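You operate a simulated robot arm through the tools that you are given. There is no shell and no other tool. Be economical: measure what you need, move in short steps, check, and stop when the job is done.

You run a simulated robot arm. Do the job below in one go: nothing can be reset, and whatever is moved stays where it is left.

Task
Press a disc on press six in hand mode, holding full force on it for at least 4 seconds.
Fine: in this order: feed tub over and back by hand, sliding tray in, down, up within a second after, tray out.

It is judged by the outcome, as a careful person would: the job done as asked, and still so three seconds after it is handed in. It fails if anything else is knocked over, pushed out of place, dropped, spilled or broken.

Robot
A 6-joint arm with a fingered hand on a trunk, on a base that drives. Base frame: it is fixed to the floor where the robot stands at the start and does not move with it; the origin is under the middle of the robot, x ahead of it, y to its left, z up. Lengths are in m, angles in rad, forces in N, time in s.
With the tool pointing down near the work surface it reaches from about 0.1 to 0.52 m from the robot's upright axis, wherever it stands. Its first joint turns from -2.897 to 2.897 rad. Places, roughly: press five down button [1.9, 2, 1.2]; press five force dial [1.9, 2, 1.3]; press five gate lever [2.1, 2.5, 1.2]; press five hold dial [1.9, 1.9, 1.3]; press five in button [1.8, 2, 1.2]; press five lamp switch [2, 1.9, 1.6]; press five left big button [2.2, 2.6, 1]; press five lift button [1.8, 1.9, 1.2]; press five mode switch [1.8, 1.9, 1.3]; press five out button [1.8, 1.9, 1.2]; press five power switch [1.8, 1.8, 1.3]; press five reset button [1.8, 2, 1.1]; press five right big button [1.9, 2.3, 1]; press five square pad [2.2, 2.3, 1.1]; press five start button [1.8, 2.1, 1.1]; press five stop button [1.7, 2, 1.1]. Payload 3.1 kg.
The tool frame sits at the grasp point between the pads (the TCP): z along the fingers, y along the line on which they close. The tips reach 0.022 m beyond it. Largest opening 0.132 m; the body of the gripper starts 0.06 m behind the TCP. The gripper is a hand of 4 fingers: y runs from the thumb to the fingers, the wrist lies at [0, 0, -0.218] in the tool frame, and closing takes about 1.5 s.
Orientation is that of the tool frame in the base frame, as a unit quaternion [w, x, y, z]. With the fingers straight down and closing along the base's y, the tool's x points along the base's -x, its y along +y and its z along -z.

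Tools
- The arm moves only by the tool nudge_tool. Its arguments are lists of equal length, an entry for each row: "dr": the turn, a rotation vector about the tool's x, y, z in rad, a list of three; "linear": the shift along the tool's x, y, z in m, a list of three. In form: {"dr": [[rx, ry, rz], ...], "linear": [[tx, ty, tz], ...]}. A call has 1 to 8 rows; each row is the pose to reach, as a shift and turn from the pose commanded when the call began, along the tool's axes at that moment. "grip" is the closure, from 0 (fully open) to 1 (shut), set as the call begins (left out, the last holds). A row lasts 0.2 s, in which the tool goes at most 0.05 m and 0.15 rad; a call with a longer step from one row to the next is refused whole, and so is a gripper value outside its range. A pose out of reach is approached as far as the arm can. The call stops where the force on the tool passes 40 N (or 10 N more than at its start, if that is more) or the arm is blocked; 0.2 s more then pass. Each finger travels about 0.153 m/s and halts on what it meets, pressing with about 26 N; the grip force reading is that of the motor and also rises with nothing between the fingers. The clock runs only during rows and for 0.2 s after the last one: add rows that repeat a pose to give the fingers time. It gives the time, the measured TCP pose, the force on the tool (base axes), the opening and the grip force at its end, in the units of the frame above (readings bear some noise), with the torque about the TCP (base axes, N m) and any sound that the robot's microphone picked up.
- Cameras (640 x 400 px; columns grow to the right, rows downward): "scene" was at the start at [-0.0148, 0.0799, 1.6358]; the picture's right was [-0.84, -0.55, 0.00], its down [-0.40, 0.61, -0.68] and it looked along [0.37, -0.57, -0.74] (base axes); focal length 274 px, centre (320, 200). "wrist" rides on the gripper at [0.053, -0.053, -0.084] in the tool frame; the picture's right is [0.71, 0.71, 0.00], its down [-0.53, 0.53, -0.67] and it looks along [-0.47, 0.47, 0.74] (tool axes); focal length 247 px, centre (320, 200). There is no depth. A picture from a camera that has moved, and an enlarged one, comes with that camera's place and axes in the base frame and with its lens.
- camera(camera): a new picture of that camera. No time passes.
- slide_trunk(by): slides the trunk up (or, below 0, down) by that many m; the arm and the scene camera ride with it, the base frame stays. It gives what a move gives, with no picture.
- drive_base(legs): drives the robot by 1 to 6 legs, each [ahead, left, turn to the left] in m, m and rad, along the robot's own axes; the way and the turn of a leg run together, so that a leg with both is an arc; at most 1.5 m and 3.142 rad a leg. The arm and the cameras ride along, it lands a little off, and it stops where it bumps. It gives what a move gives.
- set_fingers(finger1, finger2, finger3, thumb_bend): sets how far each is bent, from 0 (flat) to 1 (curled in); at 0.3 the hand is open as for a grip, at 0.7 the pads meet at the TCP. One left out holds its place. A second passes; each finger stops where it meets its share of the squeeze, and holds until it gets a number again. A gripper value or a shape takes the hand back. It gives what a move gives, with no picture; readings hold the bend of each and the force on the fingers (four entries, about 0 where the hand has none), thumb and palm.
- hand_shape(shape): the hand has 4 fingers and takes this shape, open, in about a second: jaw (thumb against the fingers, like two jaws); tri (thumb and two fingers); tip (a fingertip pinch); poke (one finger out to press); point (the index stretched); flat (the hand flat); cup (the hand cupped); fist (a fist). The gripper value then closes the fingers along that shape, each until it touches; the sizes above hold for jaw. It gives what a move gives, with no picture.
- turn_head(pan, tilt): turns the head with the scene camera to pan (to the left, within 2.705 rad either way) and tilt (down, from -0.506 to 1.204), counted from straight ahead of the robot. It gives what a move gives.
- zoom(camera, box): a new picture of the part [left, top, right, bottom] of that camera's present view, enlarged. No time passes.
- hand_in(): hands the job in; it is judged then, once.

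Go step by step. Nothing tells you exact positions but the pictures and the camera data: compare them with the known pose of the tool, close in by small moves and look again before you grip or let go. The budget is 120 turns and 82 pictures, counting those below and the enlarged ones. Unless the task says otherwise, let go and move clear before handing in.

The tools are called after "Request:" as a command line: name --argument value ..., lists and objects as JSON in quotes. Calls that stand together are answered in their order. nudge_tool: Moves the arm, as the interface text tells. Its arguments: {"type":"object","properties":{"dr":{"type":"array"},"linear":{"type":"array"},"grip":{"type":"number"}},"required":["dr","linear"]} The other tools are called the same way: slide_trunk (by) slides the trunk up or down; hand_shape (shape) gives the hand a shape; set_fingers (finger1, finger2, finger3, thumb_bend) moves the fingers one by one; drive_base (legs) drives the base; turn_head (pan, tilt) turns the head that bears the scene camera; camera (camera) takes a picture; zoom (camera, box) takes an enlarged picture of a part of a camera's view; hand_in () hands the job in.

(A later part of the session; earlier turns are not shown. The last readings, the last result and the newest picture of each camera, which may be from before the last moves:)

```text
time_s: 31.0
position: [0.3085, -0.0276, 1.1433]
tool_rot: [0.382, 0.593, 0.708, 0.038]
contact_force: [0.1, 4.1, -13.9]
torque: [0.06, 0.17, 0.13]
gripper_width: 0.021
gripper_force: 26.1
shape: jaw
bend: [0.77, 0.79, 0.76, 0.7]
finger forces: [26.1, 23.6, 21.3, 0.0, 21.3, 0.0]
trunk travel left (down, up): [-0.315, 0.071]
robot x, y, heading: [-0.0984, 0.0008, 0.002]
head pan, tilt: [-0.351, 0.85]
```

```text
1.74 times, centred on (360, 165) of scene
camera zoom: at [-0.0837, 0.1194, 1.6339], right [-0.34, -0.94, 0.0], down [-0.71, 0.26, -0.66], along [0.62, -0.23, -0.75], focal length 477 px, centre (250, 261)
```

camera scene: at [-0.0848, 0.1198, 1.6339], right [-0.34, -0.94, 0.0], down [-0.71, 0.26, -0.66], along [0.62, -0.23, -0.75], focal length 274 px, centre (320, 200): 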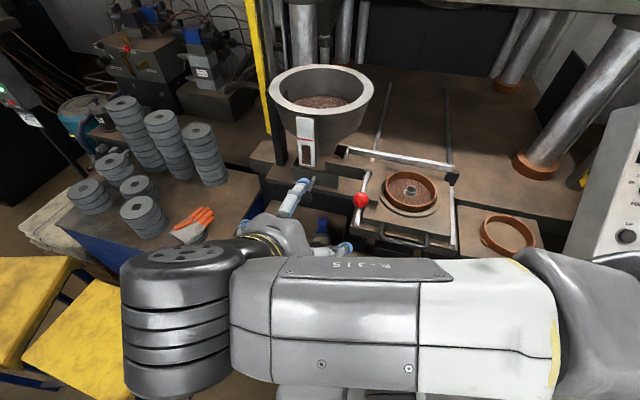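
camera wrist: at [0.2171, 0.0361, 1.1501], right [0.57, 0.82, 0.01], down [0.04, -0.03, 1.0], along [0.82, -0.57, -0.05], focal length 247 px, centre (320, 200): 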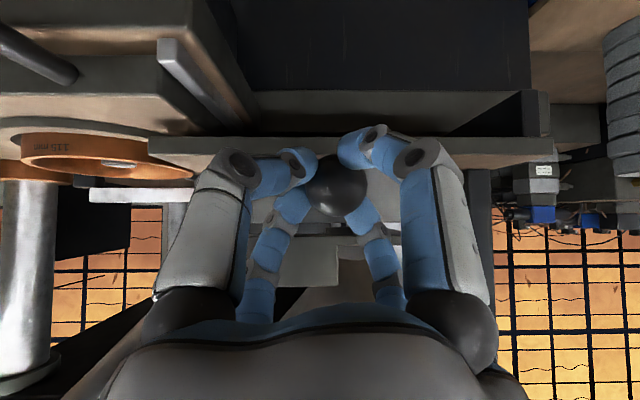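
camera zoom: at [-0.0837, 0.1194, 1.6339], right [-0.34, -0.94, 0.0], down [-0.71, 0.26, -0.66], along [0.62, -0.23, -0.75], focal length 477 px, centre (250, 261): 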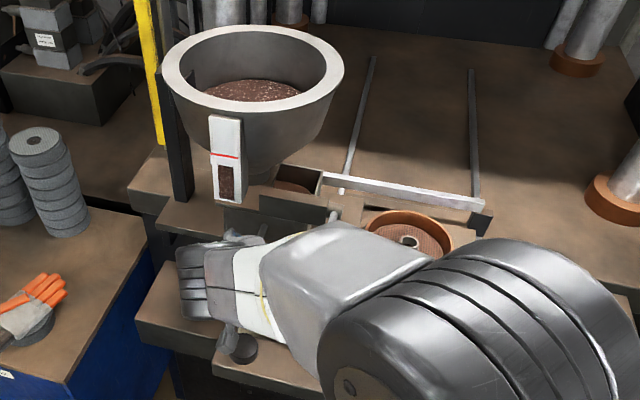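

The whole feed unit (tub, box, gate lever) slides along together, no spill. I continue right.

Request:
nudge_tool --dr '[[0, 0, 0], [0, 0, 0], [0, 0, 0], [0, 0, 0], [0, 0, 0]]' --linear '[[-0.018, -0.018, 0], [-0.035, -0.036, -0.001], [-0.053, -0.054, -0.001], [-0.07, -0.071, -0.002], [-0.084, -0.086, -0.002]]'

Request:
zoom --camera "scene" --box '[240, 50, 480, 280]'

```text
time_s: 31.6
position: [0.2801, -0.0665, 1.1411]
tool_rot: [0.379, 0.593, 0.71, 0.041]
contact_force: [5.4, 6.2, -14.6]
torque: [-1.05, -1.54, -1.01]
gripper_width: 0.0203
gripper_force: 25.4
shape: jaw
bend: [0.77, 0.79, 0.76, 0.7]
finger forces: [19.9, 29.1, 24.1, 0.0, 20.7, 25.7]
trunk travel left (down, up): [-0.315, 0.071]
robot x, y, heading: [-0.0951, -0.0004, 0.002]
head pan, tilt: [-0.351, 0.85]
stopped in row 3: the force on the tool passed its limit at 46 N (the readings are from after the stop); the commanded pose is now the measured one
```

```text
1.74 times, centred on (360, 165) of scene
camera zoom: at [-0.0826, 0.1198, 1.6339], right [-0.34, -0.94, 0.0], down [-0.71, 0.26, -0.66], along [0.62, -0.23, -0.75], focal length 477 px, centre (250, 261)
```

zoom: 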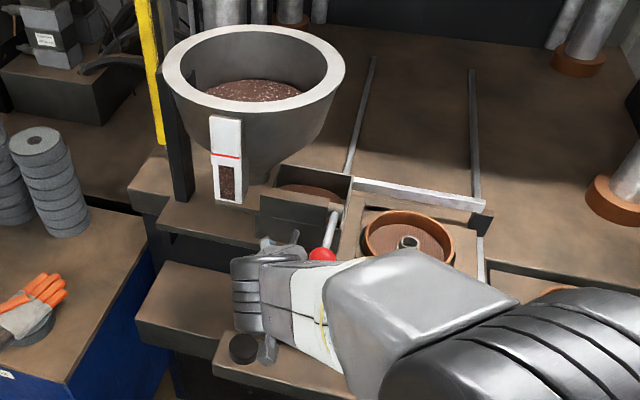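

The hopper stays; only the feed box ("feed tub") slides, and the fixed red gate lever now touches my hand. Let me look closely at the box and lever before re-planning.

Request:
zoom --camera "scene" --box '[310, 125, 410, 190]'

Request:
camera --camera "wrist"

```text
6.15 times, centred on (360, 158) of scene
camera zoom: at [-0.0826, 0.1198, 1.6339], right [-0.34, -0.94, 0.0], down [-0.71, 0.26, -0.66], along [0.62, -0.23, -0.75], focal length 1688 px, centre (74, 462)
```

zoom: 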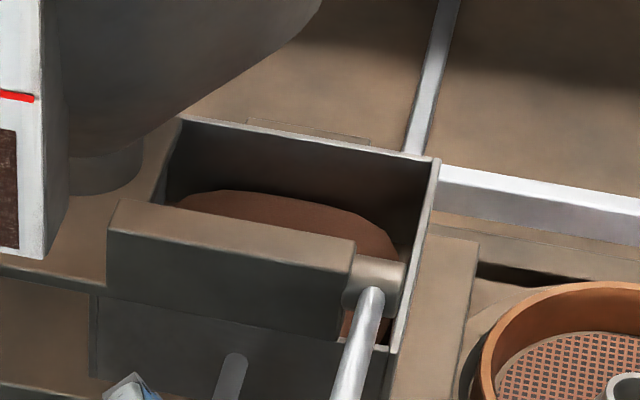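

```text
41 pictures are left
camera wrist: at [0.188, -0.0028, 1.1496], right [0.57, 0.82, 0.01], down [0.04, -0.04, 1.0], along [0.82, -0.56, -0.06], focal length 247 px, centre (320, 200)
```

wrist: 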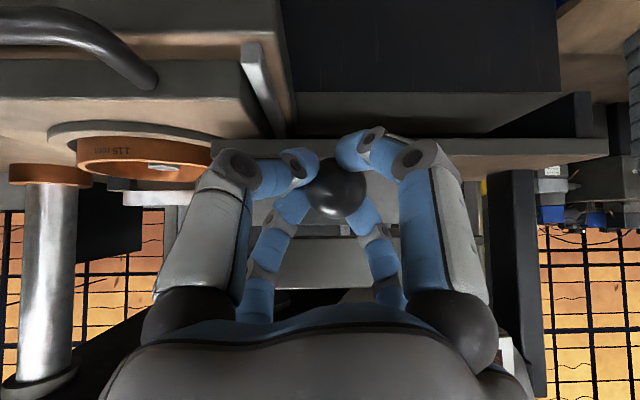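

The box already holds a heap of powder; the red lever works the hopper gate and needn't be touched. The handle must pass under it, so I'll back off slightly left, release, and re-approach level from below the lever.

Request:
nudge_tool --dr '[[0, 0, 0], [0, 0, 0]]' --linear '[[0.014, 0.0143, 0], [0.028, 0.0285, 0]]'

Request:
nudge_tool --dr '[[0, 0, 0], [0, 0, 0], [0, 0, 0], [0, 0, 0], [0, 0, 0], [0, 0, 0], [0, 0, 0]]' --linear '[[0, 0, 0], [0, 0, 0], [0, 0, 0], [0, 0, 0], [0, 0, -0.04], [0, 0, -0.08], [0, 0, -0.12]]' --grip 0.0

Request:
camera --camera "wrist"

```text
time_s: 32.2
position: [0.3029, -0.0365, 1.1439]
tool_rot: [0.378, 0.593, 0.71, 0.039]
contact_force: [5.3, -2.3, -13.4]
torque: [-0.02, 0.04, 0.02]
gripper_width: 0.0202
gripper_force: 26.3
shape: jaw
bend: [0.77, 0.79, 0.76, 0.7]
finger forces: [24.5, 25.1, 20.8, 0.0, 20.7, 0.0]
trunk travel left (down, up): [-0.315, 0.071]
robot x, y, heading: [-0.1043, -0.0014, 0.002]
head pan, tilt: [-0.351, 0.85]
```

```text
time_s: 33.9
position: [0.23, 0.0115, 1.2284]
tool_rot: [0.381, 0.592, 0.709, 0.041]
contact_force: [-0.2, -0.6, 0.1]
torque: [0.03, -0.02, 0.01]
gripper_width: 0.1319
gripper_force: 0.1
shape: jaw
bend: [0.3, 0.3, 0.3, 0.3]
finger forces: [0.1, 0.0, 0.1, 0.0, 0.1, 0.1]
trunk travel left (down, up): [-0.315, 0.071]
robot x, y, heading: [-0.1007, 0.0015, 0.003]
head pan, tilt: [-0.351, 0.85]
```

```text
40 pictures are left
camera wrist: at [0.138, 0.0758, 1.2352], right [0.57, 0.82, 0.01], down [0.04, -0.04, 1.0], along [0.82, -0.56, -0.05], focal length 247 px, centre (320, 200)
```

wrist: 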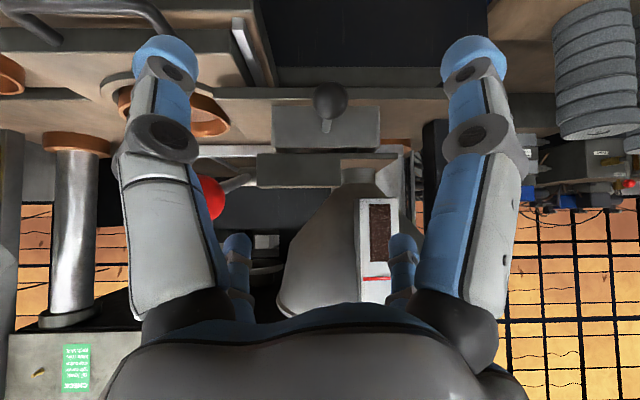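

Ball is now at about (0.308, -0.028, 1.143). I roll the hand so the wrist camera sits at its side, then pitch it to nearly level.

Request:
nudge_tool --dr '[[0, 0, -0.145], [0, 0, -0.29], [0, 0, -0.435], [0, 0, -0.58], [0, 0, -0.725], [0, 0, -0.87], [0, 0, -1.015], [0, 0, -1.16]]' --linear '[[0, 0, -0.01], [0, 0, -0.02], [0, 0, -0.02], [0, 0, -0.02], [0, 0, -0.02], [0, 0, -0.02], [0, 0, -0.02], [0, 0, -0.02]]'

Request:
nudge_tool --dr '[[0, 0, -0.14], [0, 0, -0.28], [0, 0, -0.41]]' --linear '[[0, 0, 0], [0, 0, 0], [0, 0, 0]]'

```text
time_s: 35.6
position: [0.2188, 0.0199, 1.2437]
tool_rot: [0.34, 0.106, 0.918, -0.175]
contact_force: [0.0, -0.9, 0.6]
torque: [-0.03, 0.02, -0.01]
gripper_width: 0.1318
gripper_force: 0.0
shape: jaw
bend: [0.3, 0.3, 0.3, 0.3]
finger forces: [0.0, 0.0, 0.0, 0.0, 0.1, 0.0]
trunk travel left (down, up): [-0.315, 0.071]
robot x, y, heading: [-0.1018, 0.0042, 0.005]
head pan, tilt: [-0.351, 0.85]
```

```text
time_s: 36.5
position: [0.22, 0.0202, 1.2432]
tool_rot: [0.298, -0.083, 0.92, -0.24]
contact_force: [0.5, -0.4, 0.3]
torque: [-0.01, 0.03, 0.01]
gripper_width: 0.1319
gripper_force: 0.1
shape: jaw
bend: [0.3, 0.3, 0.3, 0.3]
finger forces: [0.0, 0.1, 0.0, 0.0, 0.0, 0.0]
trunk travel left (down, up): [-0.315, 0.071]
robot x, y, heading: [-0.1004, 0.0009, -0.002]
head pan, tilt: [-0.351, 0.85]
```

Request:
nudge_tool --dr '[[0.1, -0.1, 0], [0.2, -0.2, 0], [0.3, -0.3, 0], [0.4, -0.4, 0], [0.5, -0.5, 0], [0.6, -0.6, 0], [0.7, -0.7, 0], [0.742, -0.742, 0]]' --linear '[[0.012, 0.014, 0.005], [0.024, 0.027, 0.01], [0.036, 0.041, 0.015], [0.048, 0.054, 0.02], [0.06, 0.068, 0.025], [0.072, 0.081, 0.03], [0.084, 0.095, 0.035], [0.096, 0.108, 0.041]]'

Request:
camera --camera "wrist"

Request:
camera --camera "scene"

```text
time_s: 38.2
position: [0.1631, 0.0649, 1.1233]
tool_rot: [0.617, -0.04, 0.606, -0.501]
contact_force: [0.3, 0.0, 0.5]
torque: [0.0, 0.0, 0.01]
gripper_width: 0.1319
gripper_force: 0.1
shape: jaw
bend: [0.3, 0.3, 0.3, 0.3]
finger forces: [0.0, 0.1, 0.0, 0.0, 0.0, 0.0]
out of reach, approached as far as the arm can: row 3, 4, 5, 6
trunk travel left (down, up): [-0.315, 0.071]
robot x, y, heading: [-0.0999, 0.0018, 0.003]
head pan, tilt: [-0.351, 0.85]
```

```text
39 pictures are left
camera wrist: at [0.0546, 0.0512, 1.0982], right [0.24, -0.12, -0.96], down [-0.1, 0.98, -0.15], along [0.97, 0.13, 0.22], focal length 247 px, centre (320, 200)
```

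wrist: 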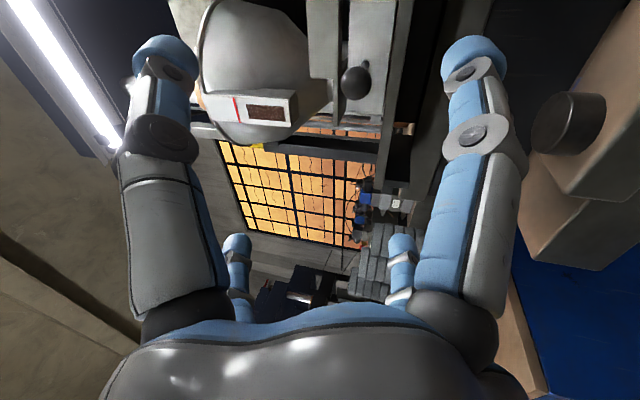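

```text
38 pictures are left
camera scene: at [-0.0851, 0.1196, 1.634], right [-0.34, -0.94, 0.0], down [-0.71, 0.26, -0.66], along [0.62, -0.23, -0.75], focal length 274 px, centre (320, 200)
```

scene: 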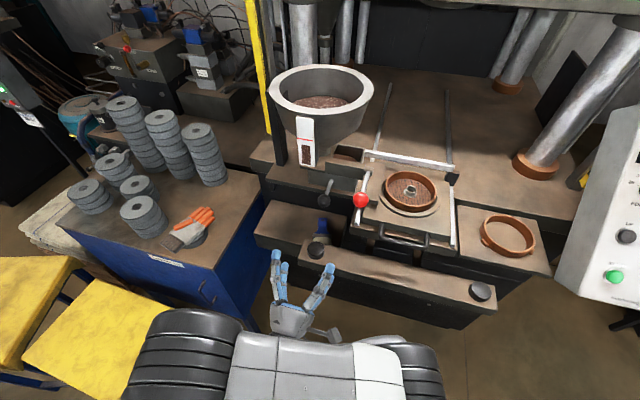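

The hand is level and low, with the ball straight ahead. I move straight in to it.

Request:
nudge_tool --dr '[[0, 0, 0], [0, 0, 0], [0, 0, 0], [0, 0, 0]]' --linear '[[0.005, 0.006, 0.043], [0.01, 0.012, 0.086], [0.015, 0.018, 0.128], [0.019, 0.023, 0.16]]'

Request:
camera --camera "wrist"

```text
time_s: 38.8
position: [0.1993, 0.109, 1.1221]
tool_rot: [0.674, -0.107, 0.602, -0.415]
contact_force: [0.8, -0.4, 0.1]
torque: [-0.04, 0.0, 0.01]
gripper_width: 0.1321
gripper_force: 0.0
shape: jaw
bend: [0.3, 0.3, 0.3, 0.3]
finger forces: [0.0, 0.1, 0.1, 0.1, 0.1, 0.0]
trunk travel left (down, up): [-0.315, 0.071]
robot x, y, heading: [-0.1002, -0.0017, -0.001]
head pan, tilt: [-0.351, 0.85]
stopped in row 2: the arm was blocked; the commanded pose is now the measured one
```

```text
37 pictures are left
camera wrist: at [0.0982, 0.0693, 1.0969], right [0.25, -0.04, -0.97], down [-0.34, 0.93, -0.13], along [0.91, 0.36, 0.22], focal length 247 px, centre (320, 200)
```

wrist: 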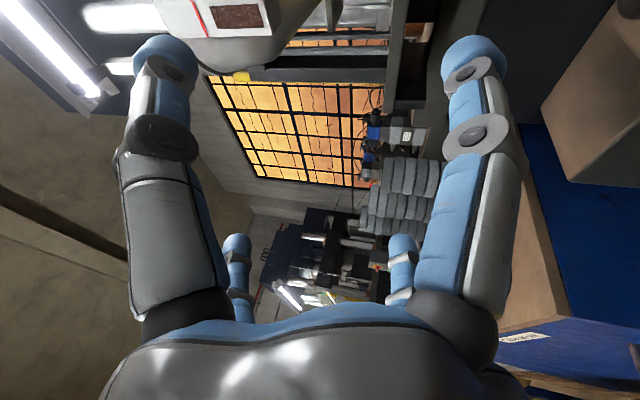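

The arm is cramped there (joint limits so close to its axis). I back the base up diagonally and lower the trunk to give it a comfortable posture.

Request:
drive_base --legs '[[-0.11, 0.08, 0]]'

Request:
slide_trunk --by -0.15

Request:
camera --camera "scene"

```text
time_s: 40.1
position: [0.0898, 0.1907, 1.1223]
tool_rot: [0.674, -0.107, 0.603, -0.414]
contact_force: [0.9, 1.1, -0.3]
torque: [0.02, 0.02, 0.0]
gripper_width: 0.132
gripper_force: 0.0
shape: jaw
bend: [0.3, 0.3, 0.3, 0.3]
finger forces: [0.0, 0.0, 0.0, 0.1, 0.1, 0.0]
trunk travel left (down, up): [-0.315, 0.071]
robot x, y, heading: [-0.2077, 0.079, 0.002]
head pan, tilt: [-0.351, 0.85]
```

```text
time_s: 41.8
position: [0.0913, 0.1897, 0.9721]
tool_rot: [0.673, -0.107, 0.603, -0.414]
contact_force: [0.3, 0.0, 0.2]
torque: [-0.01, 0.0, -0.03]
gripper_width: 0.1319
gripper_force: 0.1
shape: jaw
bend: [0.3, 0.3, 0.3, 0.3]
finger forces: [0.1, 0.0, 0.1, 0.0, 0.1, 0.0]
trunk travel left (down, up): [-0.165, 0.221]
robot x, y, heading: [-0.2044, 0.0831, -0.006]
head pan, tilt: [-0.351, 0.85]
```

```text
36 pictures are left
camera scene: at [-0.1937, 0.2004, 1.4844], right [-0.34, -0.94, 0.0], down [-0.71, 0.26, -0.66], along [0.62, -0.23, -0.75], focal length 274 px, centre (320, 200)
```

scene: 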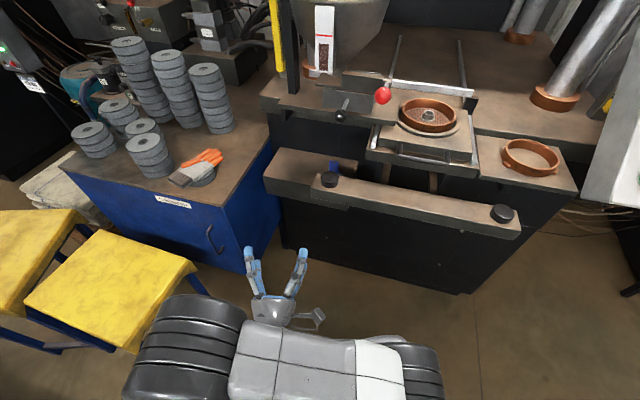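

Much better view and posture. I straighten the yaw, rise, and move to a pre-grasp 14 cm before the ball.

Request:
nudge_tool --dr '[[0.09, 0.08, -0.031], [0.18, 0.16, -0.0625], [0.18, 0.16, -0.0625], [0.18, 0.16, -0.0625], [0.18, 0.16, -0.0625], [0.18, 0.16, -0.0625], [0.18, 0.16, -0.0625]]' --linear '[[-0.032, -0.0285, 0.011], [-0.064, -0.057, 0.022], [-0.096, -0.0855, 0.033], [-0.073, -0.097, 0.071], [-0.05, -0.108, 0.109], [-0.027, -0.12, 0.147], [-0.004, -0.131, 0.184]]'

Request:
camera --camera "wrist"

```text
time_s: 43.4
position: [0.2017, 0.0425, 1.1033]
tool_rot: [0.616, -0.032, 0.612, -0.495]
contact_force: [-0.7, 0.2, 0.8]
torque: [0.0, 0.04, 0.0]
gripper_width: 0.132
gripper_force: 0.0
shape: jaw
bend: [0.3, 0.3, 0.3, 0.3]
finger forces: [0.0, 0.1, 0.0, 0.0, 0.1, 0.1]
trunk travel left (down, up): [-0.165, 0.221]
robot x, y, heading: [-0.2093, 0.0801, -0.002]
head pan, tilt: [-0.351, 0.85]
```

```text
35 pictures are left
camera wrist: at [0.094, 0.029, 1.0785], right [0.23, -0.1, -0.97], down [-0.1, 0.99, -0.12], along [0.97, 0.13, 0.22], focal length 247 px, centre (320, 200)
```

wrist: 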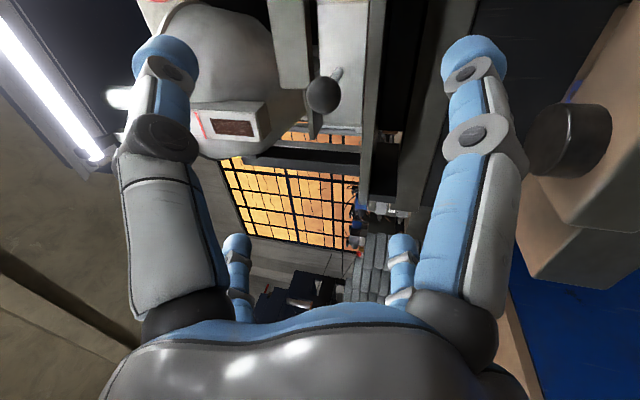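

Ball is dead ahead (0.31, -0.033, 1.136). Advance 13 cm along the fingers.

Request:
nudge_tool --dr '[[0, 0, 0], [0, 0, 0], [0, 0, 0], [0, 0, 0]]' --linear '[[0, 0, 0.035], [0, 0.001, 0.07], [0, 0.002, 0.105], [0, 0.002, 0.132]]'

Request:
camera --camera "wrist"

```text
time_s: 44.4
position: [0.3039, -0.0279, 1.1354]
tool_rot: [0.617, -0.032, 0.612, -0.494]
contact_force: [-0.7, 0.5, 0.1]
torque: [0.02, 0.02, 0.02]
gripper_width: 0.132
gripper_force: 0.2
shape: jaw
bend: [0.3, 0.3, 0.3, 0.3]
finger forces: [0.0, 0.0, 0.0, 0.1, 0.0, 0.0]
trunk travel left (down, up): [-0.165, 0.221]
robot x, y, heading: [-0.2099, 0.0848, -0.002]
head pan, tilt: [-0.351, 0.85]
```

```text
34 pictures are left
camera wrist: at [0.1952, -0.0416, 1.1117], right [0.24, -0.1, -0.97], down [-0.1, 0.99, -0.13], along [0.97, 0.13, 0.22], focal length 247 px, centre (320, 200)
```

wrist: 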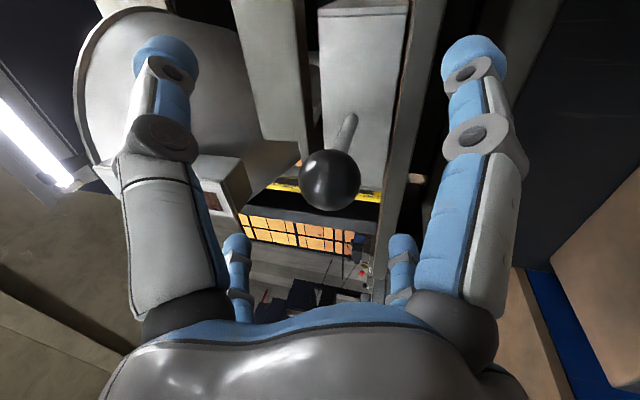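

Ball centred; closing.

Request:
nudge_tool --dr '[[0, 0, 0], [0, 0, 0], [0, 0, 0], [0, 0, 0], [0, 0, 0], [0, 0, 0], [0, 0, 0]]' --linear '[[0, 0, 0.003], [0, 0, 0.005], [0, 0, 0.005], [0, 0, 0.005], [0, 0, 0.005], [0, 0, 0.005], [0, 0, 0.005]]' --grip 1.0

```text
time_s: 46.0
position: [0.3092, -0.0333, 1.1381]
tool_rot: [0.617, -0.031, 0.612, -0.494]
contact_force: [7.1, -3.9, 10.8]
torque: [-0.07, -0.12, 0.0]
gripper_width: 0.0217
gripper_force: 25.9
shape: jaw
bend: [0.77, 0.78, 0.76, 0.7]
finger forces: [22.5, 23.3, 24.2, 0.0, 23.6, 0.0]
trunk travel left (down, up): [-0.165, 0.221]
robot x, y, heading: [-0.2083, 0.0782, -0.001]
head pan, tilt: [-0.351, 0.85]
```

Gripped. Now slide right under the lever, first 9 cm.

Request:
nudge_tool --dr '[[0, 0, 0], [0, 0, 0], [0, 0, 0]]' --linear '[[0.02, -0.0225, -0.0005], [0.04, -0.045, -0.001], [0.06, -0.0675, -0.0015]]'

Request:
camera --camera "scene"

```text
time_s: 46.8
position: [0.2535, -0.1072, 1.138]
tool_rot: [0.616, -0.031, 0.612, -0.495]
contact_force: [8.8, -5.8, 9.8]
torque: [-0.1, -0.12, -0.01]
gripper_width: 0.0215
gripper_force: 26.2
shape: jaw
bend: [0.77, 0.78, 0.76, 0.7]
finger forces: [24.4, 23.8, 23.4, 0.0, 23.8, 0.0]
trunk travel left (down, up): [-0.165, 0.221]
robot x, y, heading: [-0.2069, 0.0782, -0.003]
head pan, tilt: [-0.351, 0.85]
```

```text
33 pictures are left
camera scene: at [-0.1932, 0.1978, 1.4847], right [-0.34, -0.94, 0.0], down [-0.71, 0.26, -0.66], along [0.62, -0.23, -0.75], focal length 274 px, centre (320, 200)
```

scene: 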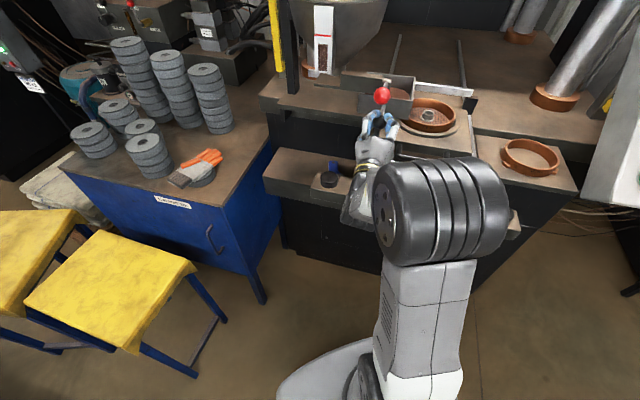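

It slides freely under the lever. Another ~11 cm brings the box centre over the die.

Request:
nudge_tool --dr '[[0, 0, 0], [0, 0, 0], [0, 0, 0], [0, 0, 0]]' --linear '[[0.02, -0.0225, -0.0005], [0.04, -0.045, -0.001], [0.06, -0.0675, -0.0015], [0.073, -0.082, -0.002]]'

Request:
camera --camera "scene"

```text
time_s: 47.6
position: [0.2293, -0.1389, 1.1382]
tool_rot: [0.615, -0.026, 0.612, -0.496]
contact_force: [22.7, -15.4, 5.8]
torque: [-0.03, -0.01, -0.01]
gripper_width: 0.0204
gripper_force: 26.2
shape: jaw
bend: [0.77, 0.78, 0.75, 0.7]
finger forces: [23.7, 24.7, 22.0, 0.0, 20.5, 0.1]
out of reach, approached as far as the arm can: row 2, 3
trunk travel left (down, up): [-0.165, 0.221]
robot x, y, heading: [-0.209, 0.0808, 0.0]
head pan, tilt: [-0.351, 0.85]
stopped in row 3: the force on the tool passed its limit at 47 N (the readings are from after the stop); the commanded pose is now the measured one
```

```text
32 pictures are left
camera scene: at [-0.1878, 0.1958, 1.4846], right [-0.34, -0.94, 0.0], down [-0.71, 0.26, -0.66], along [0.62, -0.22, -0.75], focal length 274 px, centre (320, 200)
```

scene: 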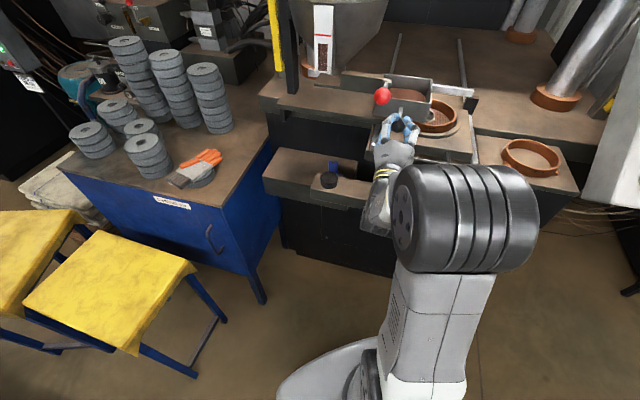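

The arm hit a joint limit about 6 cm short (not a stop). I'll open the hand around the ball and shift the base right a little, re-centring in between.

Request:
nudge_tool --dr '[[0, 0, 0], [0, 0, 0], [0, 0, 0], [0, 0, 0], [0, 0, 0], [0, 0, 0], [0, 0, 0]]' --linear '[[0, 0, 0], [0, 0, 0], [0, 0, 0], [0, 0, 0], [0, 0, 0], [0, 0, 0], [0, 0, 0]]' --grip 0.0

Request:
drive_base --legs '[[-0.024, -0.032, 0]]'

Request:
camera --camera "wrist"

```text
time_s: 49.2
position: [0.2246, -0.1336, 1.1406]
tool_rot: [0.615, -0.027, 0.611, -0.497]
contact_force: [-0.4, 0.0, 0.0]
torque: [0.0, -0.01, 0.01]
gripper_width: 0.1316
gripper_force: 0.0
shape: jaw
bend: [0.3, 0.3, 0.3, 0.3]
finger forces: [0.0, 0.0, 0.0, 0.0, 0.0, 0.1]
trunk travel left (down, up): [-0.165, 0.221]
robot x, y, heading: [-0.2096, 0.0812, -0.001]
head pan, tilt: [-0.351, 0.85]
```

```text
time_s: 50.0
position: [0.1994, -0.1681, 1.1395]
tool_rot: [0.616, -0.025, 0.611, -0.497]
contact_force: [0.0, -0.6, -0.5]
torque: [0.0, -0.01, 0.02]
gripper_width: 0.1316
gripper_force: 0.1
shape: jaw
bend: [0.3, 0.3, 0.3, 0.3]
finger forces: [0.1, 0.1, 0.1, 0.1, 0.1, 0.0]
trunk travel left (down, up): [-0.165, 0.221]
robot x, y, heading: [-0.2296, 0.0514, 0.002]
head pan, tilt: [-0.351, 0.85]
```

```text
31 pictures are left
camera wrist: at [0.0911, -0.1803, 1.1145], right [0.24, -0.1, -0.97], down [-0.09, 0.99, -0.12], along [0.97, 0.11, 0.23], focal length 247 px, centre (320, 200)
```

wrist: 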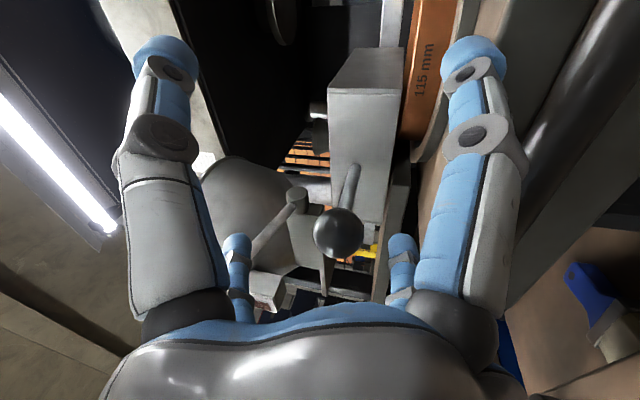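

Request:
nudge_tool --dr '[[0, 0, 0], [0, 0, 0]]' --linear '[[-0.014, 0.016, 0.002], [-0.029, 0.033, 0.004]]'

Request:
drive_base --legs '[[-0.027, -0.036, 0]]'

Request:
nudge_tool --dr '[[0, 0, 0], [0, 0, 0]]' --linear '[[-0.014, 0.016, 0.001], [-0.028, 0.032, 0.002]]'

Request:
camera --camera "wrist"

```text
time_s: 50.6
position: [0.2302, -0.1325, 1.1406]
tool_rot: [0.616, -0.027, 0.611, -0.497]
contact_force: [0.0, -0.3, 1.0]
torque: [-0.02, 0.0, 0.0]
gripper_width: 0.1318
gripper_force: 0.1
shape: jaw
bend: [0.3, 0.3, 0.3, 0.3]
finger forces: [0.0, 0.1, 0.0, 0.0, 0.0, 0.1]
trunk travel left (down, up): [-0.165, 0.221]
robot x, y, heading: [-0.2327, 0.0464, 0.005]
head pan, tilt: [-0.351, 0.85]
```

```text
time_s: 51.6
position: [0.1997, -0.1713, 1.141]
tool_rot: [0.616, -0.025, 0.61, -0.497]
contact_force: [-1.9, 0.0, 0.4]
torque: [0.01, -0.03, 0.05]
gripper_width: 0.1318
gripper_force: 0.0
shape: jaw
bend: [0.3, 0.3, 0.3, 0.3]
finger forces: [0.1, 0.0, 0.0, 0.1, 0.1, 0.0]
trunk travel left (down, up): [-0.165, 0.221]
robot x, y, heading: [-0.259, 0.0108, 0.001]
head pan, tilt: [-0.351, 0.85]
```

```text
time_s: 52.2
position: [0.2301, -0.1349, 1.142]
tool_rot: [0.616, -0.027, 0.611, -0.497]
contact_force: [-0.6, -0.2, 0.3]
torque: [0.02, -0.01, -0.02]
gripper_width: 0.1318
gripper_force: 0.1
shape: jaw
bend: [0.3, 0.3, 0.3, 0.3]
finger forces: [0.0, 0.1, 0.1, 0.1, 0.0, 0.0]
trunk travel left (down, up): [-0.165, 0.221]
robot x, y, heading: [-0.2636, 0.0102, -0.003]
head pan, tilt: [-0.351, 0.85]
```

```text
30 pictures are left
camera wrist: at [0.1212, -0.1481, 1.1171], right [0.24, -0.1, -0.97], down [-0.09, 0.99, -0.12], along [0.97, 0.12, 0.23], focal length 247 px, centre (320, 200)
```

wrist: 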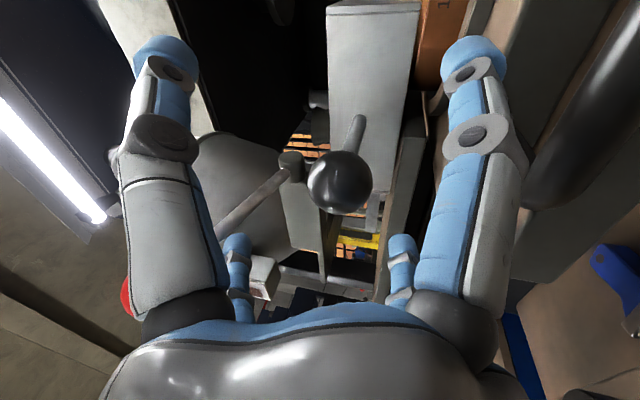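

Ball is back in the hand's centre with the base shifted. I grip again and push the rest of the way.

Request:
nudge_tool --dr '[[0, 0, 0], [0, 0, 0], [0, 0, 0], [0, 0, 0], [0, 0, 0], [0, 0, 0], [0, 0, 0]]' --linear '[[0, 0, 0], [0, 0, 0], [0, 0, 0], [0, 0, 0], [0, 0, 0], [0, 0, 0], [0, 0, 0]]' --grip 1.0

Request:
nudge_tool --dr '[[0, 0, 0], [0, 0, 0], [0, 0, 0], [0, 0, 0]]' --linear '[[0.013, -0.015, -0.0004], [0.026, -0.03, -0.001], [0.039, -0.045, -0.001], [0.046, -0.052, -0.0015]]'

Request:
camera --camera "scene"

```text
time_s: 53.8
position: [0.2296, -0.1373, 1.1436]
tool_rot: [0.617, -0.026, 0.61, -0.497]
contact_force: [8.5, -4.9, 17.2]
torque: [-0.18, -0.22, -0.03]
gripper_width: 0.0185
gripper_force: 25.8
shape: jaw
bend: [0.78, 0.78, 0.73, 0.7]
finger forces: [22.7, 23.6, 23.6, 0.1, 23.7, 0.0]
trunk travel left (down, up): [-0.165, 0.221]
robot x, y, heading: [-0.2625, 0.0101, -0.0]
head pan, tilt: [-0.351, 0.85]
```

```text
time_s: 54.8
position: [0.1881, -0.1931, 1.1439]
tool_rot: [0.617, -0.026, 0.609, -0.499]
contact_force: [14.6, -9.3, 23.6]
torque: [-0.22, -0.34, 0.02]
gripper_width: 0.018
gripper_force: 25.8
shape: jaw
bend: [0.78, 0.78, 0.73, 0.7]
finger forces: [24.6, 24.9, 24.2, 0.1, 24.2, 0.1]
trunk travel left (down, up): [-0.165, 0.221]
robot x, y, heading: [-0.261, 0.0136, -0.004]
head pan, tilt: [-0.351, 0.85]
```

```text
29 pictures are left
camera scene: at [-0.2438, 0.1306, 1.4847], right [-0.34, -0.94, 0.0], down [-0.71, 0.26, -0.66], along [0.62, -0.23, -0.75], focal length 274 px, centre (320, 200)
```

scene: 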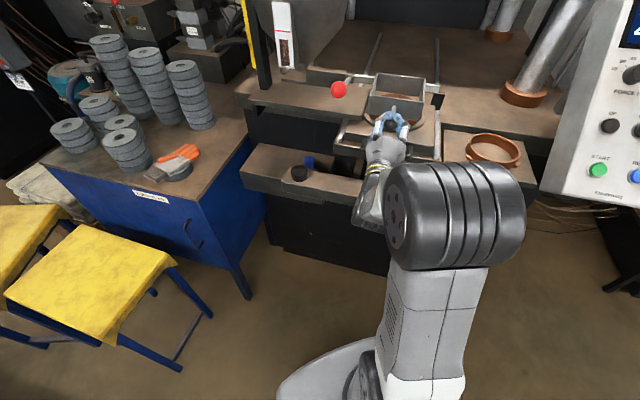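

Request:
zoom --camera "scene" --box '[330, 50, 470, 150]'

```text
4.00 times, centred on (400, 100) of scene
camera zoom: at [-0.2438, 0.1306, 1.4847], right [-0.34, -0.94, 0.0], down [-0.71, 0.26, -0.66], along [0.62, -0.23, -0.75], focal length 1097 px, centre (0, 600)
```

zoom: 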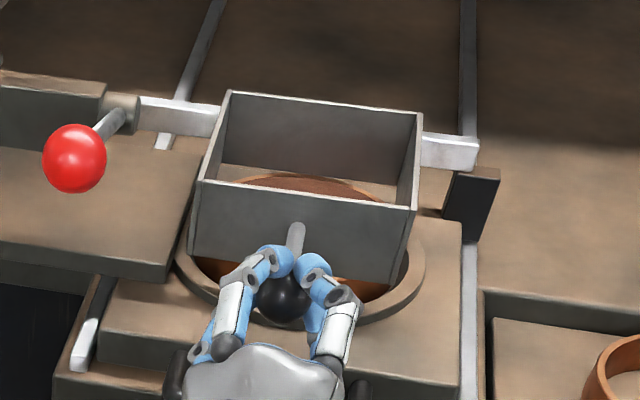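

The feed box is now over the die. I push 2 cm further to be sure it's fully across, checking for a stop.

Request:
nudge_tool --dr '[[0, 0, 0], [0, 0, 0], [0, 0, 0]]' --linear '[[0.007, -0.0075, -0.001], [0.0133, -0.015, -0.001], [0.0133, -0.015, -0.001]]'

Request:
zoom --camera "scene" --box '[330, 50, 470, 150]'

```text
time_s: 55.2
position: [0.1869, -0.1952, 1.1453]
tool_rot: [0.621, -0.033, 0.607, -0.495]
contact_force: [18.7, 1.9, 7.5]
torque: [0.04, -0.09, 0.2]
gripper_width: 0.0172
gripper_force: 26.1
shape: jaw
bend: [0.78, 0.48, 0.72, 0.7]
finger forces: [21.7, 27.2, 19.3, 0.1, 20.9, 0.1]
trunk travel left (down, up): [-0.165, 0.221]
robot x, y, heading: [-0.2594, 0.0136, 0.0]
head pan, tilt: [-0.351, 0.85]
stopped in row 2: the force on the tool passed its limit at 42 N (the readings are from after the stop); the commanded pose is now the measured one
```

```text
4.00 times, centred on (400, 100) of scene
camera zoom: at [-0.2414, 0.1314, 1.4843], right [-0.34, -0.94, 0.0], down [-0.71, 0.26, -0.66], along [0.62, -0.23, -0.75], focal length 1097 px, centre (0, 600)
```

zoom: 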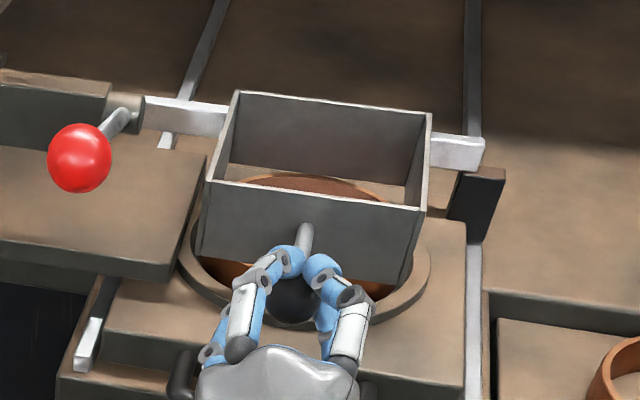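

That's the end stop, box fully over. Now back to the left.

Request:
nudge_tool --dr '[[0, 0, 0], [0, 0, 0], [0, 0, 0], [0, 0, 0], [0, 0, 0]]' --linear '[[-0.013, 0.015, 0.0005], [-0.033, 0.0375, 0.001], [-0.053, 0.06, 0.0015], [-0.073, 0.0825, 0.002], [-0.099, 0.112, 0.003]]'

Request:
zoom --camera "scene" --box '[300, 40, 480, 160]'

```text
time_s: 56.4
position: [0.2732, -0.0766, 1.1457]
tool_rot: [0.62, -0.031, 0.607, -0.496]
contact_force: [3.6, 1.0, -0.5]
torque: [0.07, 0.05, -0.01]
gripper_width: 0.0176
gripper_force: 25.7
shape: jaw
bend: [0.78, 0.78, 0.73, 0.69]
finger forces: [24.0, 25.7, 20.1, 0.0, 19.6, 0.0]
trunk travel left (down, up): [-0.165, 0.221]
robot x, y, heading: [-0.2586, 0.0133, 0.001]
head pan, tilt: [-0.351, 0.85]
```

```text
3.33 times, centred on (390, 100) of scene
camera zoom: at [-0.2436, 0.1334, 1.4844], right [-0.34, -0.94, 0.0], down [-0.71, 0.26, -0.66], along [0.62, -0.23, -0.75], focal length 914 px, centre (87, 533)
```

zoom: 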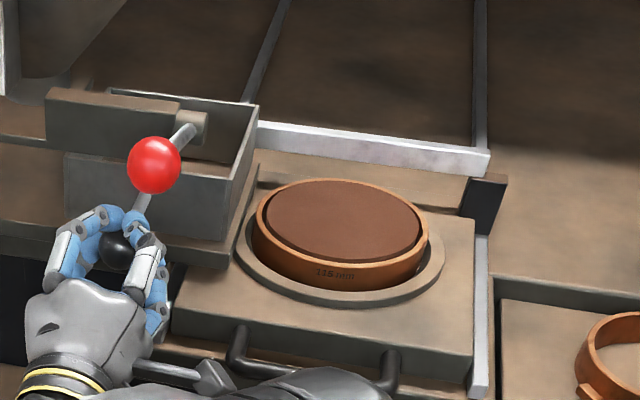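

The die is filled level and nothing spilled. I push the box the remaining ~11 cm home.

Request:
nudge_tool --dr '[[0, 0, 0], [0, 0, 0], [0, 0, 0], [0, 0, 0], [0, 0, 0]]' --linear '[[-0.015, 0.017, 0.0005], [-0.035, 0.04, 0.001], [-0.053, 0.06, 0.0015], [-0.066, 0.0745, 0.002], [-0.075, 0.085, 0.002]]'

Request:
camera --camera "scene"

```text
time_s: 57.6
position: [0.337, 0.0078, 1.1458]
tool_rot: [0.619, -0.026, 0.607, -0.498]
contact_force: [-16.9, -8.0, -0.6]
torque: [-0.05, 0.17, -0.35]
gripper_width: 0.0178
gripper_force: 26.0
shape: jaw
bend: [0.78, 0.79, 0.74, 0.69]
finger forces: [28.0, 19.5, 21.1, 0.1, 19.7, 0.1]
trunk travel left (down, up): [-0.165, 0.221]
robot x, y, heading: [-0.2595, 0.0101, 0.002]
head pan, tilt: [-0.351, 0.85]
```

```text
25 pictures are left
camera scene: at [-0.2492, 0.1287, 1.4847], right [-0.34, -0.94, 0.0], down [-0.7, 0.26, -0.66], along [0.62, -0.22, -0.75], focal length 274 px, centre (320, 200)
```

scene: 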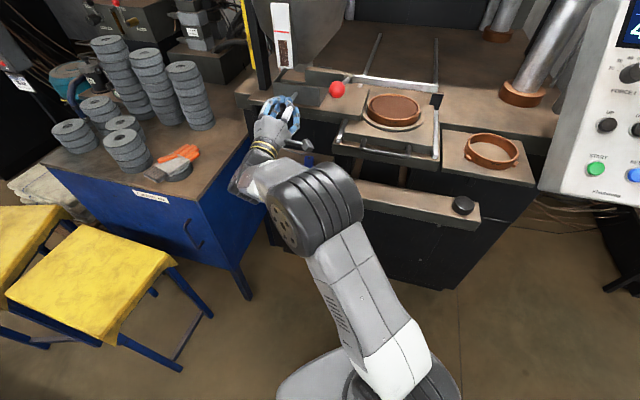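

The box is home against its left stop. I release, retreat, and get ready to go to the panel.

Request:
nudge_tool --dr '[[0, 0, 0], [0, 0, 0], [0, 0, 0], [0, 0, 0], [0, 0, 0], [0, 0, 0], [0, 0, 0], [0, 0, 0]]' --linear '[[0, 0, 0], [0, 0, 0], [0, 0, 0], [0, 0, 0], [0, 0, -0.04], [0, 0, -0.08], [0, 0, -0.12], [0, 0, -0.16]]' --grip 0.0

Request:
drive_base --legs '[[-0.12, 0.09, 0], [-0.08, -0.42, 0]]'

Request:
slide_trunk --by 0.15

Request:
turn_head --pan -0.5 --tilt 0.6

Request:
camera --camera "scene"

```text
time_s: 59.4
position: [0.215, 0.1037, 1.1035]
tool_rot: [0.62, -0.029, 0.607, -0.497]
contact_force: [-0.1, 0.3, 0.2]
torque: [-0.02, 0.01, -0.02]
gripper_width: 0.1318
gripper_force: 0.1
shape: jaw
bend: [0.3, 0.3, 0.3, 0.3]
finger forces: [0.0, 0.0, 0.1, 0.0, 0.0, 0.1]
trunk travel left (down, up): [-0.165, 0.221]
robot x, y, heading: [-0.2637, 0.0149, 0.004]
head pan, tilt: [-0.351, 0.85]
```

```text
time_s: 63.1
position: [0.0168, -0.2376, 1.104]
tool_rot: [0.621, -0.031, 0.608, -0.494]
contact_force: [0.3, -0.2, -0.6]
torque: [0.0, 0.01, 0.0]
gripper_width: 0.1321
gripper_force: 0.1
shape: jaw
bend: [0.3, 0.3, 0.3, 0.3]
finger forces: [0.0, 0.1, 0.0, 0.0, 0.0, 0.1]
trunk travel left (down, up): [-0.165, 0.221]
robot x, y, heading: [-0.4576, -0.3257, 0.004]
head pan, tilt: [-0.351, 0.85]
```

```text
time_s: 64.8
position: [0.0162, -0.2363, 1.2538]
tool_rot: [0.62, -0.031, 0.607, -0.495]
contact_force: [-0.1, -0.3, 0.5]
torque: [-0.02, 0.01, 0.01]
gripper_width: 0.132
gripper_force: 0.0
shape: jaw
bend: [0.3, 0.3, 0.3, 0.3]
finger forces: [0.0, 0.1, 0.0, 0.1, 0.1, 0.0]
trunk travel left (down, up): [-0.315, 0.071]
robot x, y, heading: [-0.4569, -0.3287, 0.002]
head pan, tilt: [-0.351, 0.85]
```

```text
time_s: 65.6
position: [0.0171, -0.2363, 1.2543]
tool_rot: [0.62, -0.031, 0.607, -0.495]
contact_force: [1.2, 0.5, -0.3]
torque: [-0.03, 0.02, 0.02]
gripper_width: 0.1317
gripper_force: 0.1
shape: jaw
bend: [0.3, 0.3, 0.3, 0.3]
finger forces: [0.1, 0.0, 0.0, 0.1, 0.0, 0.1]
trunk travel left (down, up): [-0.315, 0.071]
robot x, y, heading: [-0.4572, -0.3283, -0.001]
head pan, tilt: [-0.499, 0.6]
```

```text
24 pictures are left
camera scene: at [-0.4396, -0.2252, 1.6548], right [-0.47, -0.88, 0.0], down [-0.5, 0.27, -0.82], along [0.73, -0.39, -0.57], focal length 274 px, centre (320, 200)
```

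scene: 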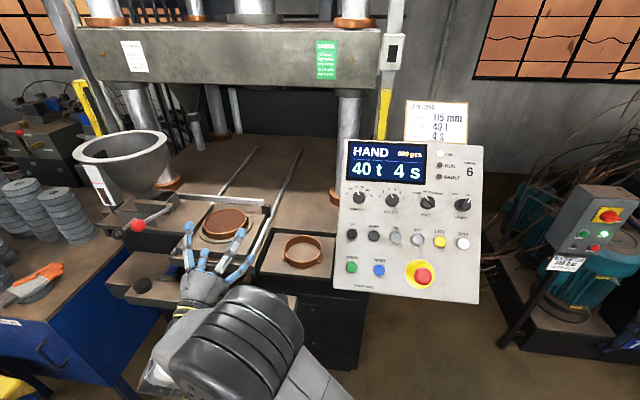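

Clear view of the panel; the buttons lie at z≈1.185: UP (-0.010,-0.550), DOWN (-0.041,-0.594), IN (-0.072,-0.638), OUT (-0.102,-0.681). I close the hand, pitch it to face the panel (~25° down) and move towards IN.

Request:
nudge_tool --dr '[[-0.093, 0.105, 0], [-0.186, 0.21, 0], [-0.279, 0.315, 0], [-0.372, 0.42, 0], [-0.464, 0.523, 0], [-0.464, 0.523, 0], [-0.464, 0.523, 0], [-0.464, 0.523, 0]]' --linear '[[0.0266, -0.0288, 0.0034], [0.053, -0.0576, 0.0068], [0.08, -0.0864, 0.01], [0.106, -0.115, 0.0136], [0.133, -0.144, 0.017], [0.133, -0.144, 0.017], [0.133, -0.144, 0.017], [0.133, -0.144, 0.017]]' --grip 1.0

```text
time_s: 67.4
position: [-0.0855, -0.407, 1.2539]
tool_rot: [0.421, -0.042, 0.842, -0.335]
contact_force: [-0.3, 0.4, -0.5]
torque: [0.0, -0.02, 0.0]
gripper_width: 0.0
gripper_force: 25.7
shape: jaw
bend: [0.7, 0.7, 0.7, 0.7]
finger forces: [0.0, 0.0, 0.0, 0.0, 0.0, 0.0]
trunk travel left (down, up): [-0.315, 0.071]
robot x, y, heading: [-0.4579, -0.326, 0.001]
head pan, tilt: [-0.499, 0.6]
```

Request:
nudge_tool --dr '[[0, 0, 0], [0, 0, 0], [0, 0, 0], [0, 0, 0], [0, 0, 0]]' --linear '[[0.024, -0.027, 0.016], [0.048, -0.054, 0.032], [0.072, -0.081, 0.047], [0.096, -0.108, 0.063], [0.12, -0.135, 0.079]]'

Request:
camera --camera "scene"

Request:
camera --camera "wrist"

```text
time_s: 68.6
position: [-0.1128, -0.5484, 1.2299]
tool_rot: [0.418, -0.04, 0.843, -0.337]
contact_force: [-0.7, -0.4, -0.1]
torque: [0.0, -0.01, 0.0]
gripper_width: 0.0
gripper_force: 26.3
shape: jaw
bend: [0.7, 0.7, 0.7, 0.7]
finger forces: [0.0, 0.0, 0.0, 0.1, 0.1, 0.1]
out of reach, approached as far as the arm can: row 4, 5
trunk travel left (down, up): [-0.315, 0.071]
robot x, y, heading: [-0.4558, -0.3315, 0.005]
head pan, tilt: [-0.499, 0.6]
```

```text
23 pictures are left
camera scene: at [-0.4398, -0.225, 1.6548], right [-0.48, -0.88, 0.0], down [-0.5, 0.27, -0.83], along [0.73, -0.39, -0.56], focal length 274 px, centre (320, 200)
```

scene: 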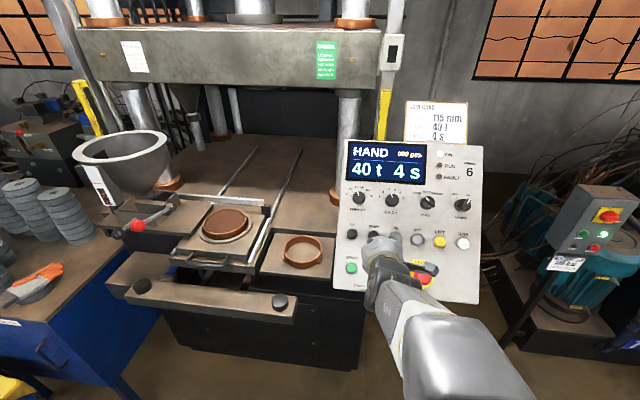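

```text
22 pictures are left
camera wrist: at [-0.2196, -0.5629, 1.2612], right [-0.31, 0.3, -0.9], down [-0.04, 0.95, 0.32], along [0.95, 0.13, -0.28], focal length 247 px, centre (320, 200)
```

wrist: 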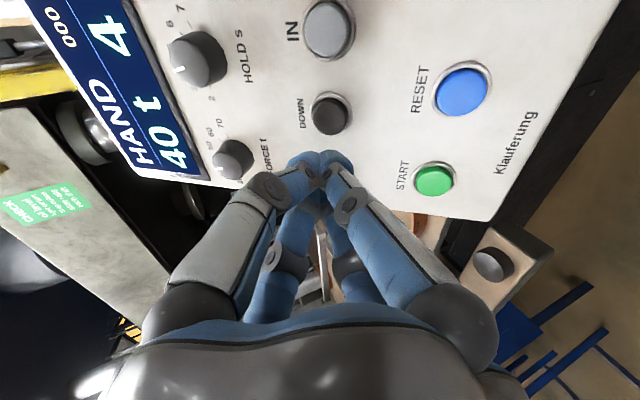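

The arm can't reach right of its own base with this wrist pose, so I retract slightly and shift the base 15 cm to the right along the panel.

Request:
nudge_tool --dr '[[0, 0, 0], [0, 0, 0]]' --linear '[[0, 0, -0.02], [0, 0, -0.04]]'

Request:
drive_base --legs '[[-0.09, -0.127, 0]]'

```text
time_s: 69.2
position: [-0.1396, -0.5259, 1.2483]
tool_rot: [0.42, -0.043, 0.842, -0.335]
contact_force: [-0.4, -0.6, 0.9]
torque: [0.0, 0.01, -0.03]
gripper_width: 0.0001
gripper_force: 26.6
shape: jaw
bend: [0.7, 0.7, 0.7, 0.7]
finger forces: [0.0, 0.0, 0.0, 0.1, 0.0, 0.0]
trunk travel left (down, up): [-0.315, 0.071]
robot x, y, heading: [-0.4582, -0.3326, -0.001]
head pan, tilt: [-0.499, 0.6]
```

```text
time_s: 70.6
position: [-0.2271, -0.6527, 1.2485]
tool_rot: [0.421, -0.043, 0.842, -0.335]
contact_force: [-0.3, 0.4, 0.0]
torque: [0.05, -0.01, 0.03]
gripper_width: 0.0
gripper_force: 26.0
shape: jaw
bend: [0.7, 0.7, 0.7, 0.7]
finger forces: [0.0, 0.0, 0.0, 0.0, 0.0, 0.0]
trunk travel left (down, up): [-0.315, 0.071]
robot x, y, heading: [-0.5474, -0.4556, 0.015]
head pan, tilt: [-0.499, 0.6]
```

Request:
nudge_tool --dr '[[0, 0, 0], [0, 0, 0], [0, 0, 0]]' --linear '[[-0.02, 0.027, 0.023], [-0.04, 0.054, 0.047], [-0.061, 0.082, 0.071]]'

Request:
camera --camera "wrist"

```text
time_s: 71.4
position: [-0.1171, -0.6026, 1.2131]
tool_rot: [0.42, -0.044, 0.842, -0.335]
contact_force: [-0.3, -0.9, 0.1]
torque: [-0.03, 0.0, 0.04]
gripper_width: 0.0
gripper_force: 25.7
shape: jaw
bend: [0.7, 0.7, 0.7, 0.7]
finger forces: [0.0, 0.0, 0.0, 0.0, 0.0, 0.1]
trunk travel left (down, up): [-0.315, 0.071]
robot x, y, heading: [-0.5479, -0.4508, 0.008]
head pan, tilt: [-0.499, 0.6]
```

```text
21 pictures are left
camera wrist: at [-0.2234, -0.6173, 1.2443], right [-0.31, 0.29, -0.9], down [-0.05, 0.94, 0.32], along [0.95, 0.14, -0.28], focal length 247 px, centre (320, 200)
```

wrist: 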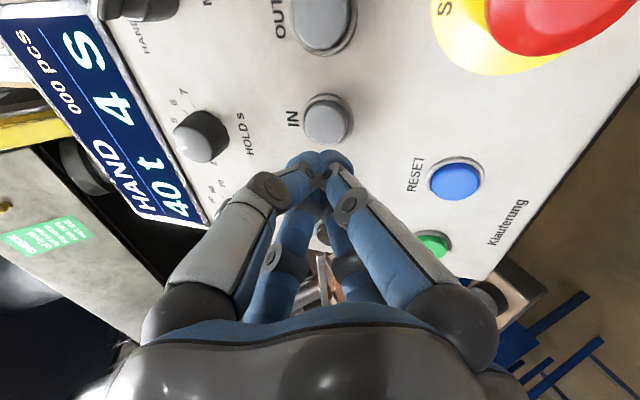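

IN triangulates to (-0.068, -0.643, 1.178), about 5 cm ahead. I press it now.

Request:
nudge_tool --dr '[[0, 0, 0], [0, 0, 0], [0, 0, 0], [0, 0, 0], [0, 0, 0]]' --linear '[[0.0065, 0.0006, 0.025], [0.0065, 0.0006, 0.045], [0.0065, 0.0006, 0.052], [0.0065, 0.0006, 0.056], [0.0065, 0.0006, 0.058]]'

Request:
camera --camera "scene"

```text
time_s: 72.4
position: [-0.0909, -0.6264, 1.1893]
tool_rot: [0.427, -0.045, 0.838, -0.336]
contact_force: [-25.9, 18.3, 16.6]
torque: [0.17, 0.22, -0.01]
gripper_width: 0.0001
gripper_force: 25.9
shape: jaw
bend: [0.7, 0.7, 0.7, 0.7]
finger forces: [0.0, 0.1, 0.0, 0.0, 0.1, 0.0]
trunk travel left (down, up): [-0.315, 0.071]
robot x, y, heading: [-0.5456, -0.4555, 0.009]
head pan, tilt: [-0.499, 0.6]
heard: click
stopped in row 4: the force on the tool passed its limit at 45 N (the readings are from after the stop); the commanded pose is now the measured one
```

```text
20 pictures are left
camera scene: at [-0.5399, -0.3431, 1.6545], right [-0.47, -0.88, 0.0], down [-0.49, 0.26, -0.83], along [0.73, -0.39, -0.56], focal length 274 px, centre (320, 200)
```

scene: 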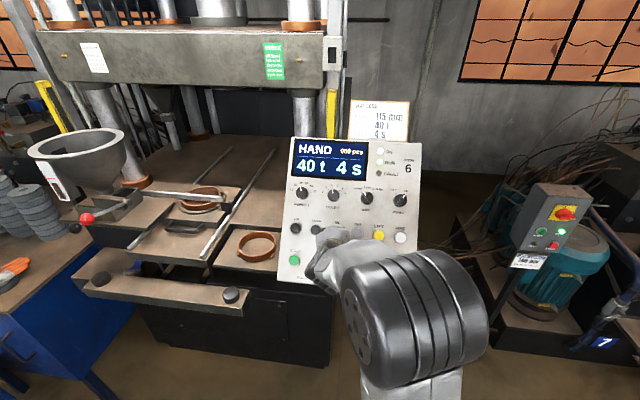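

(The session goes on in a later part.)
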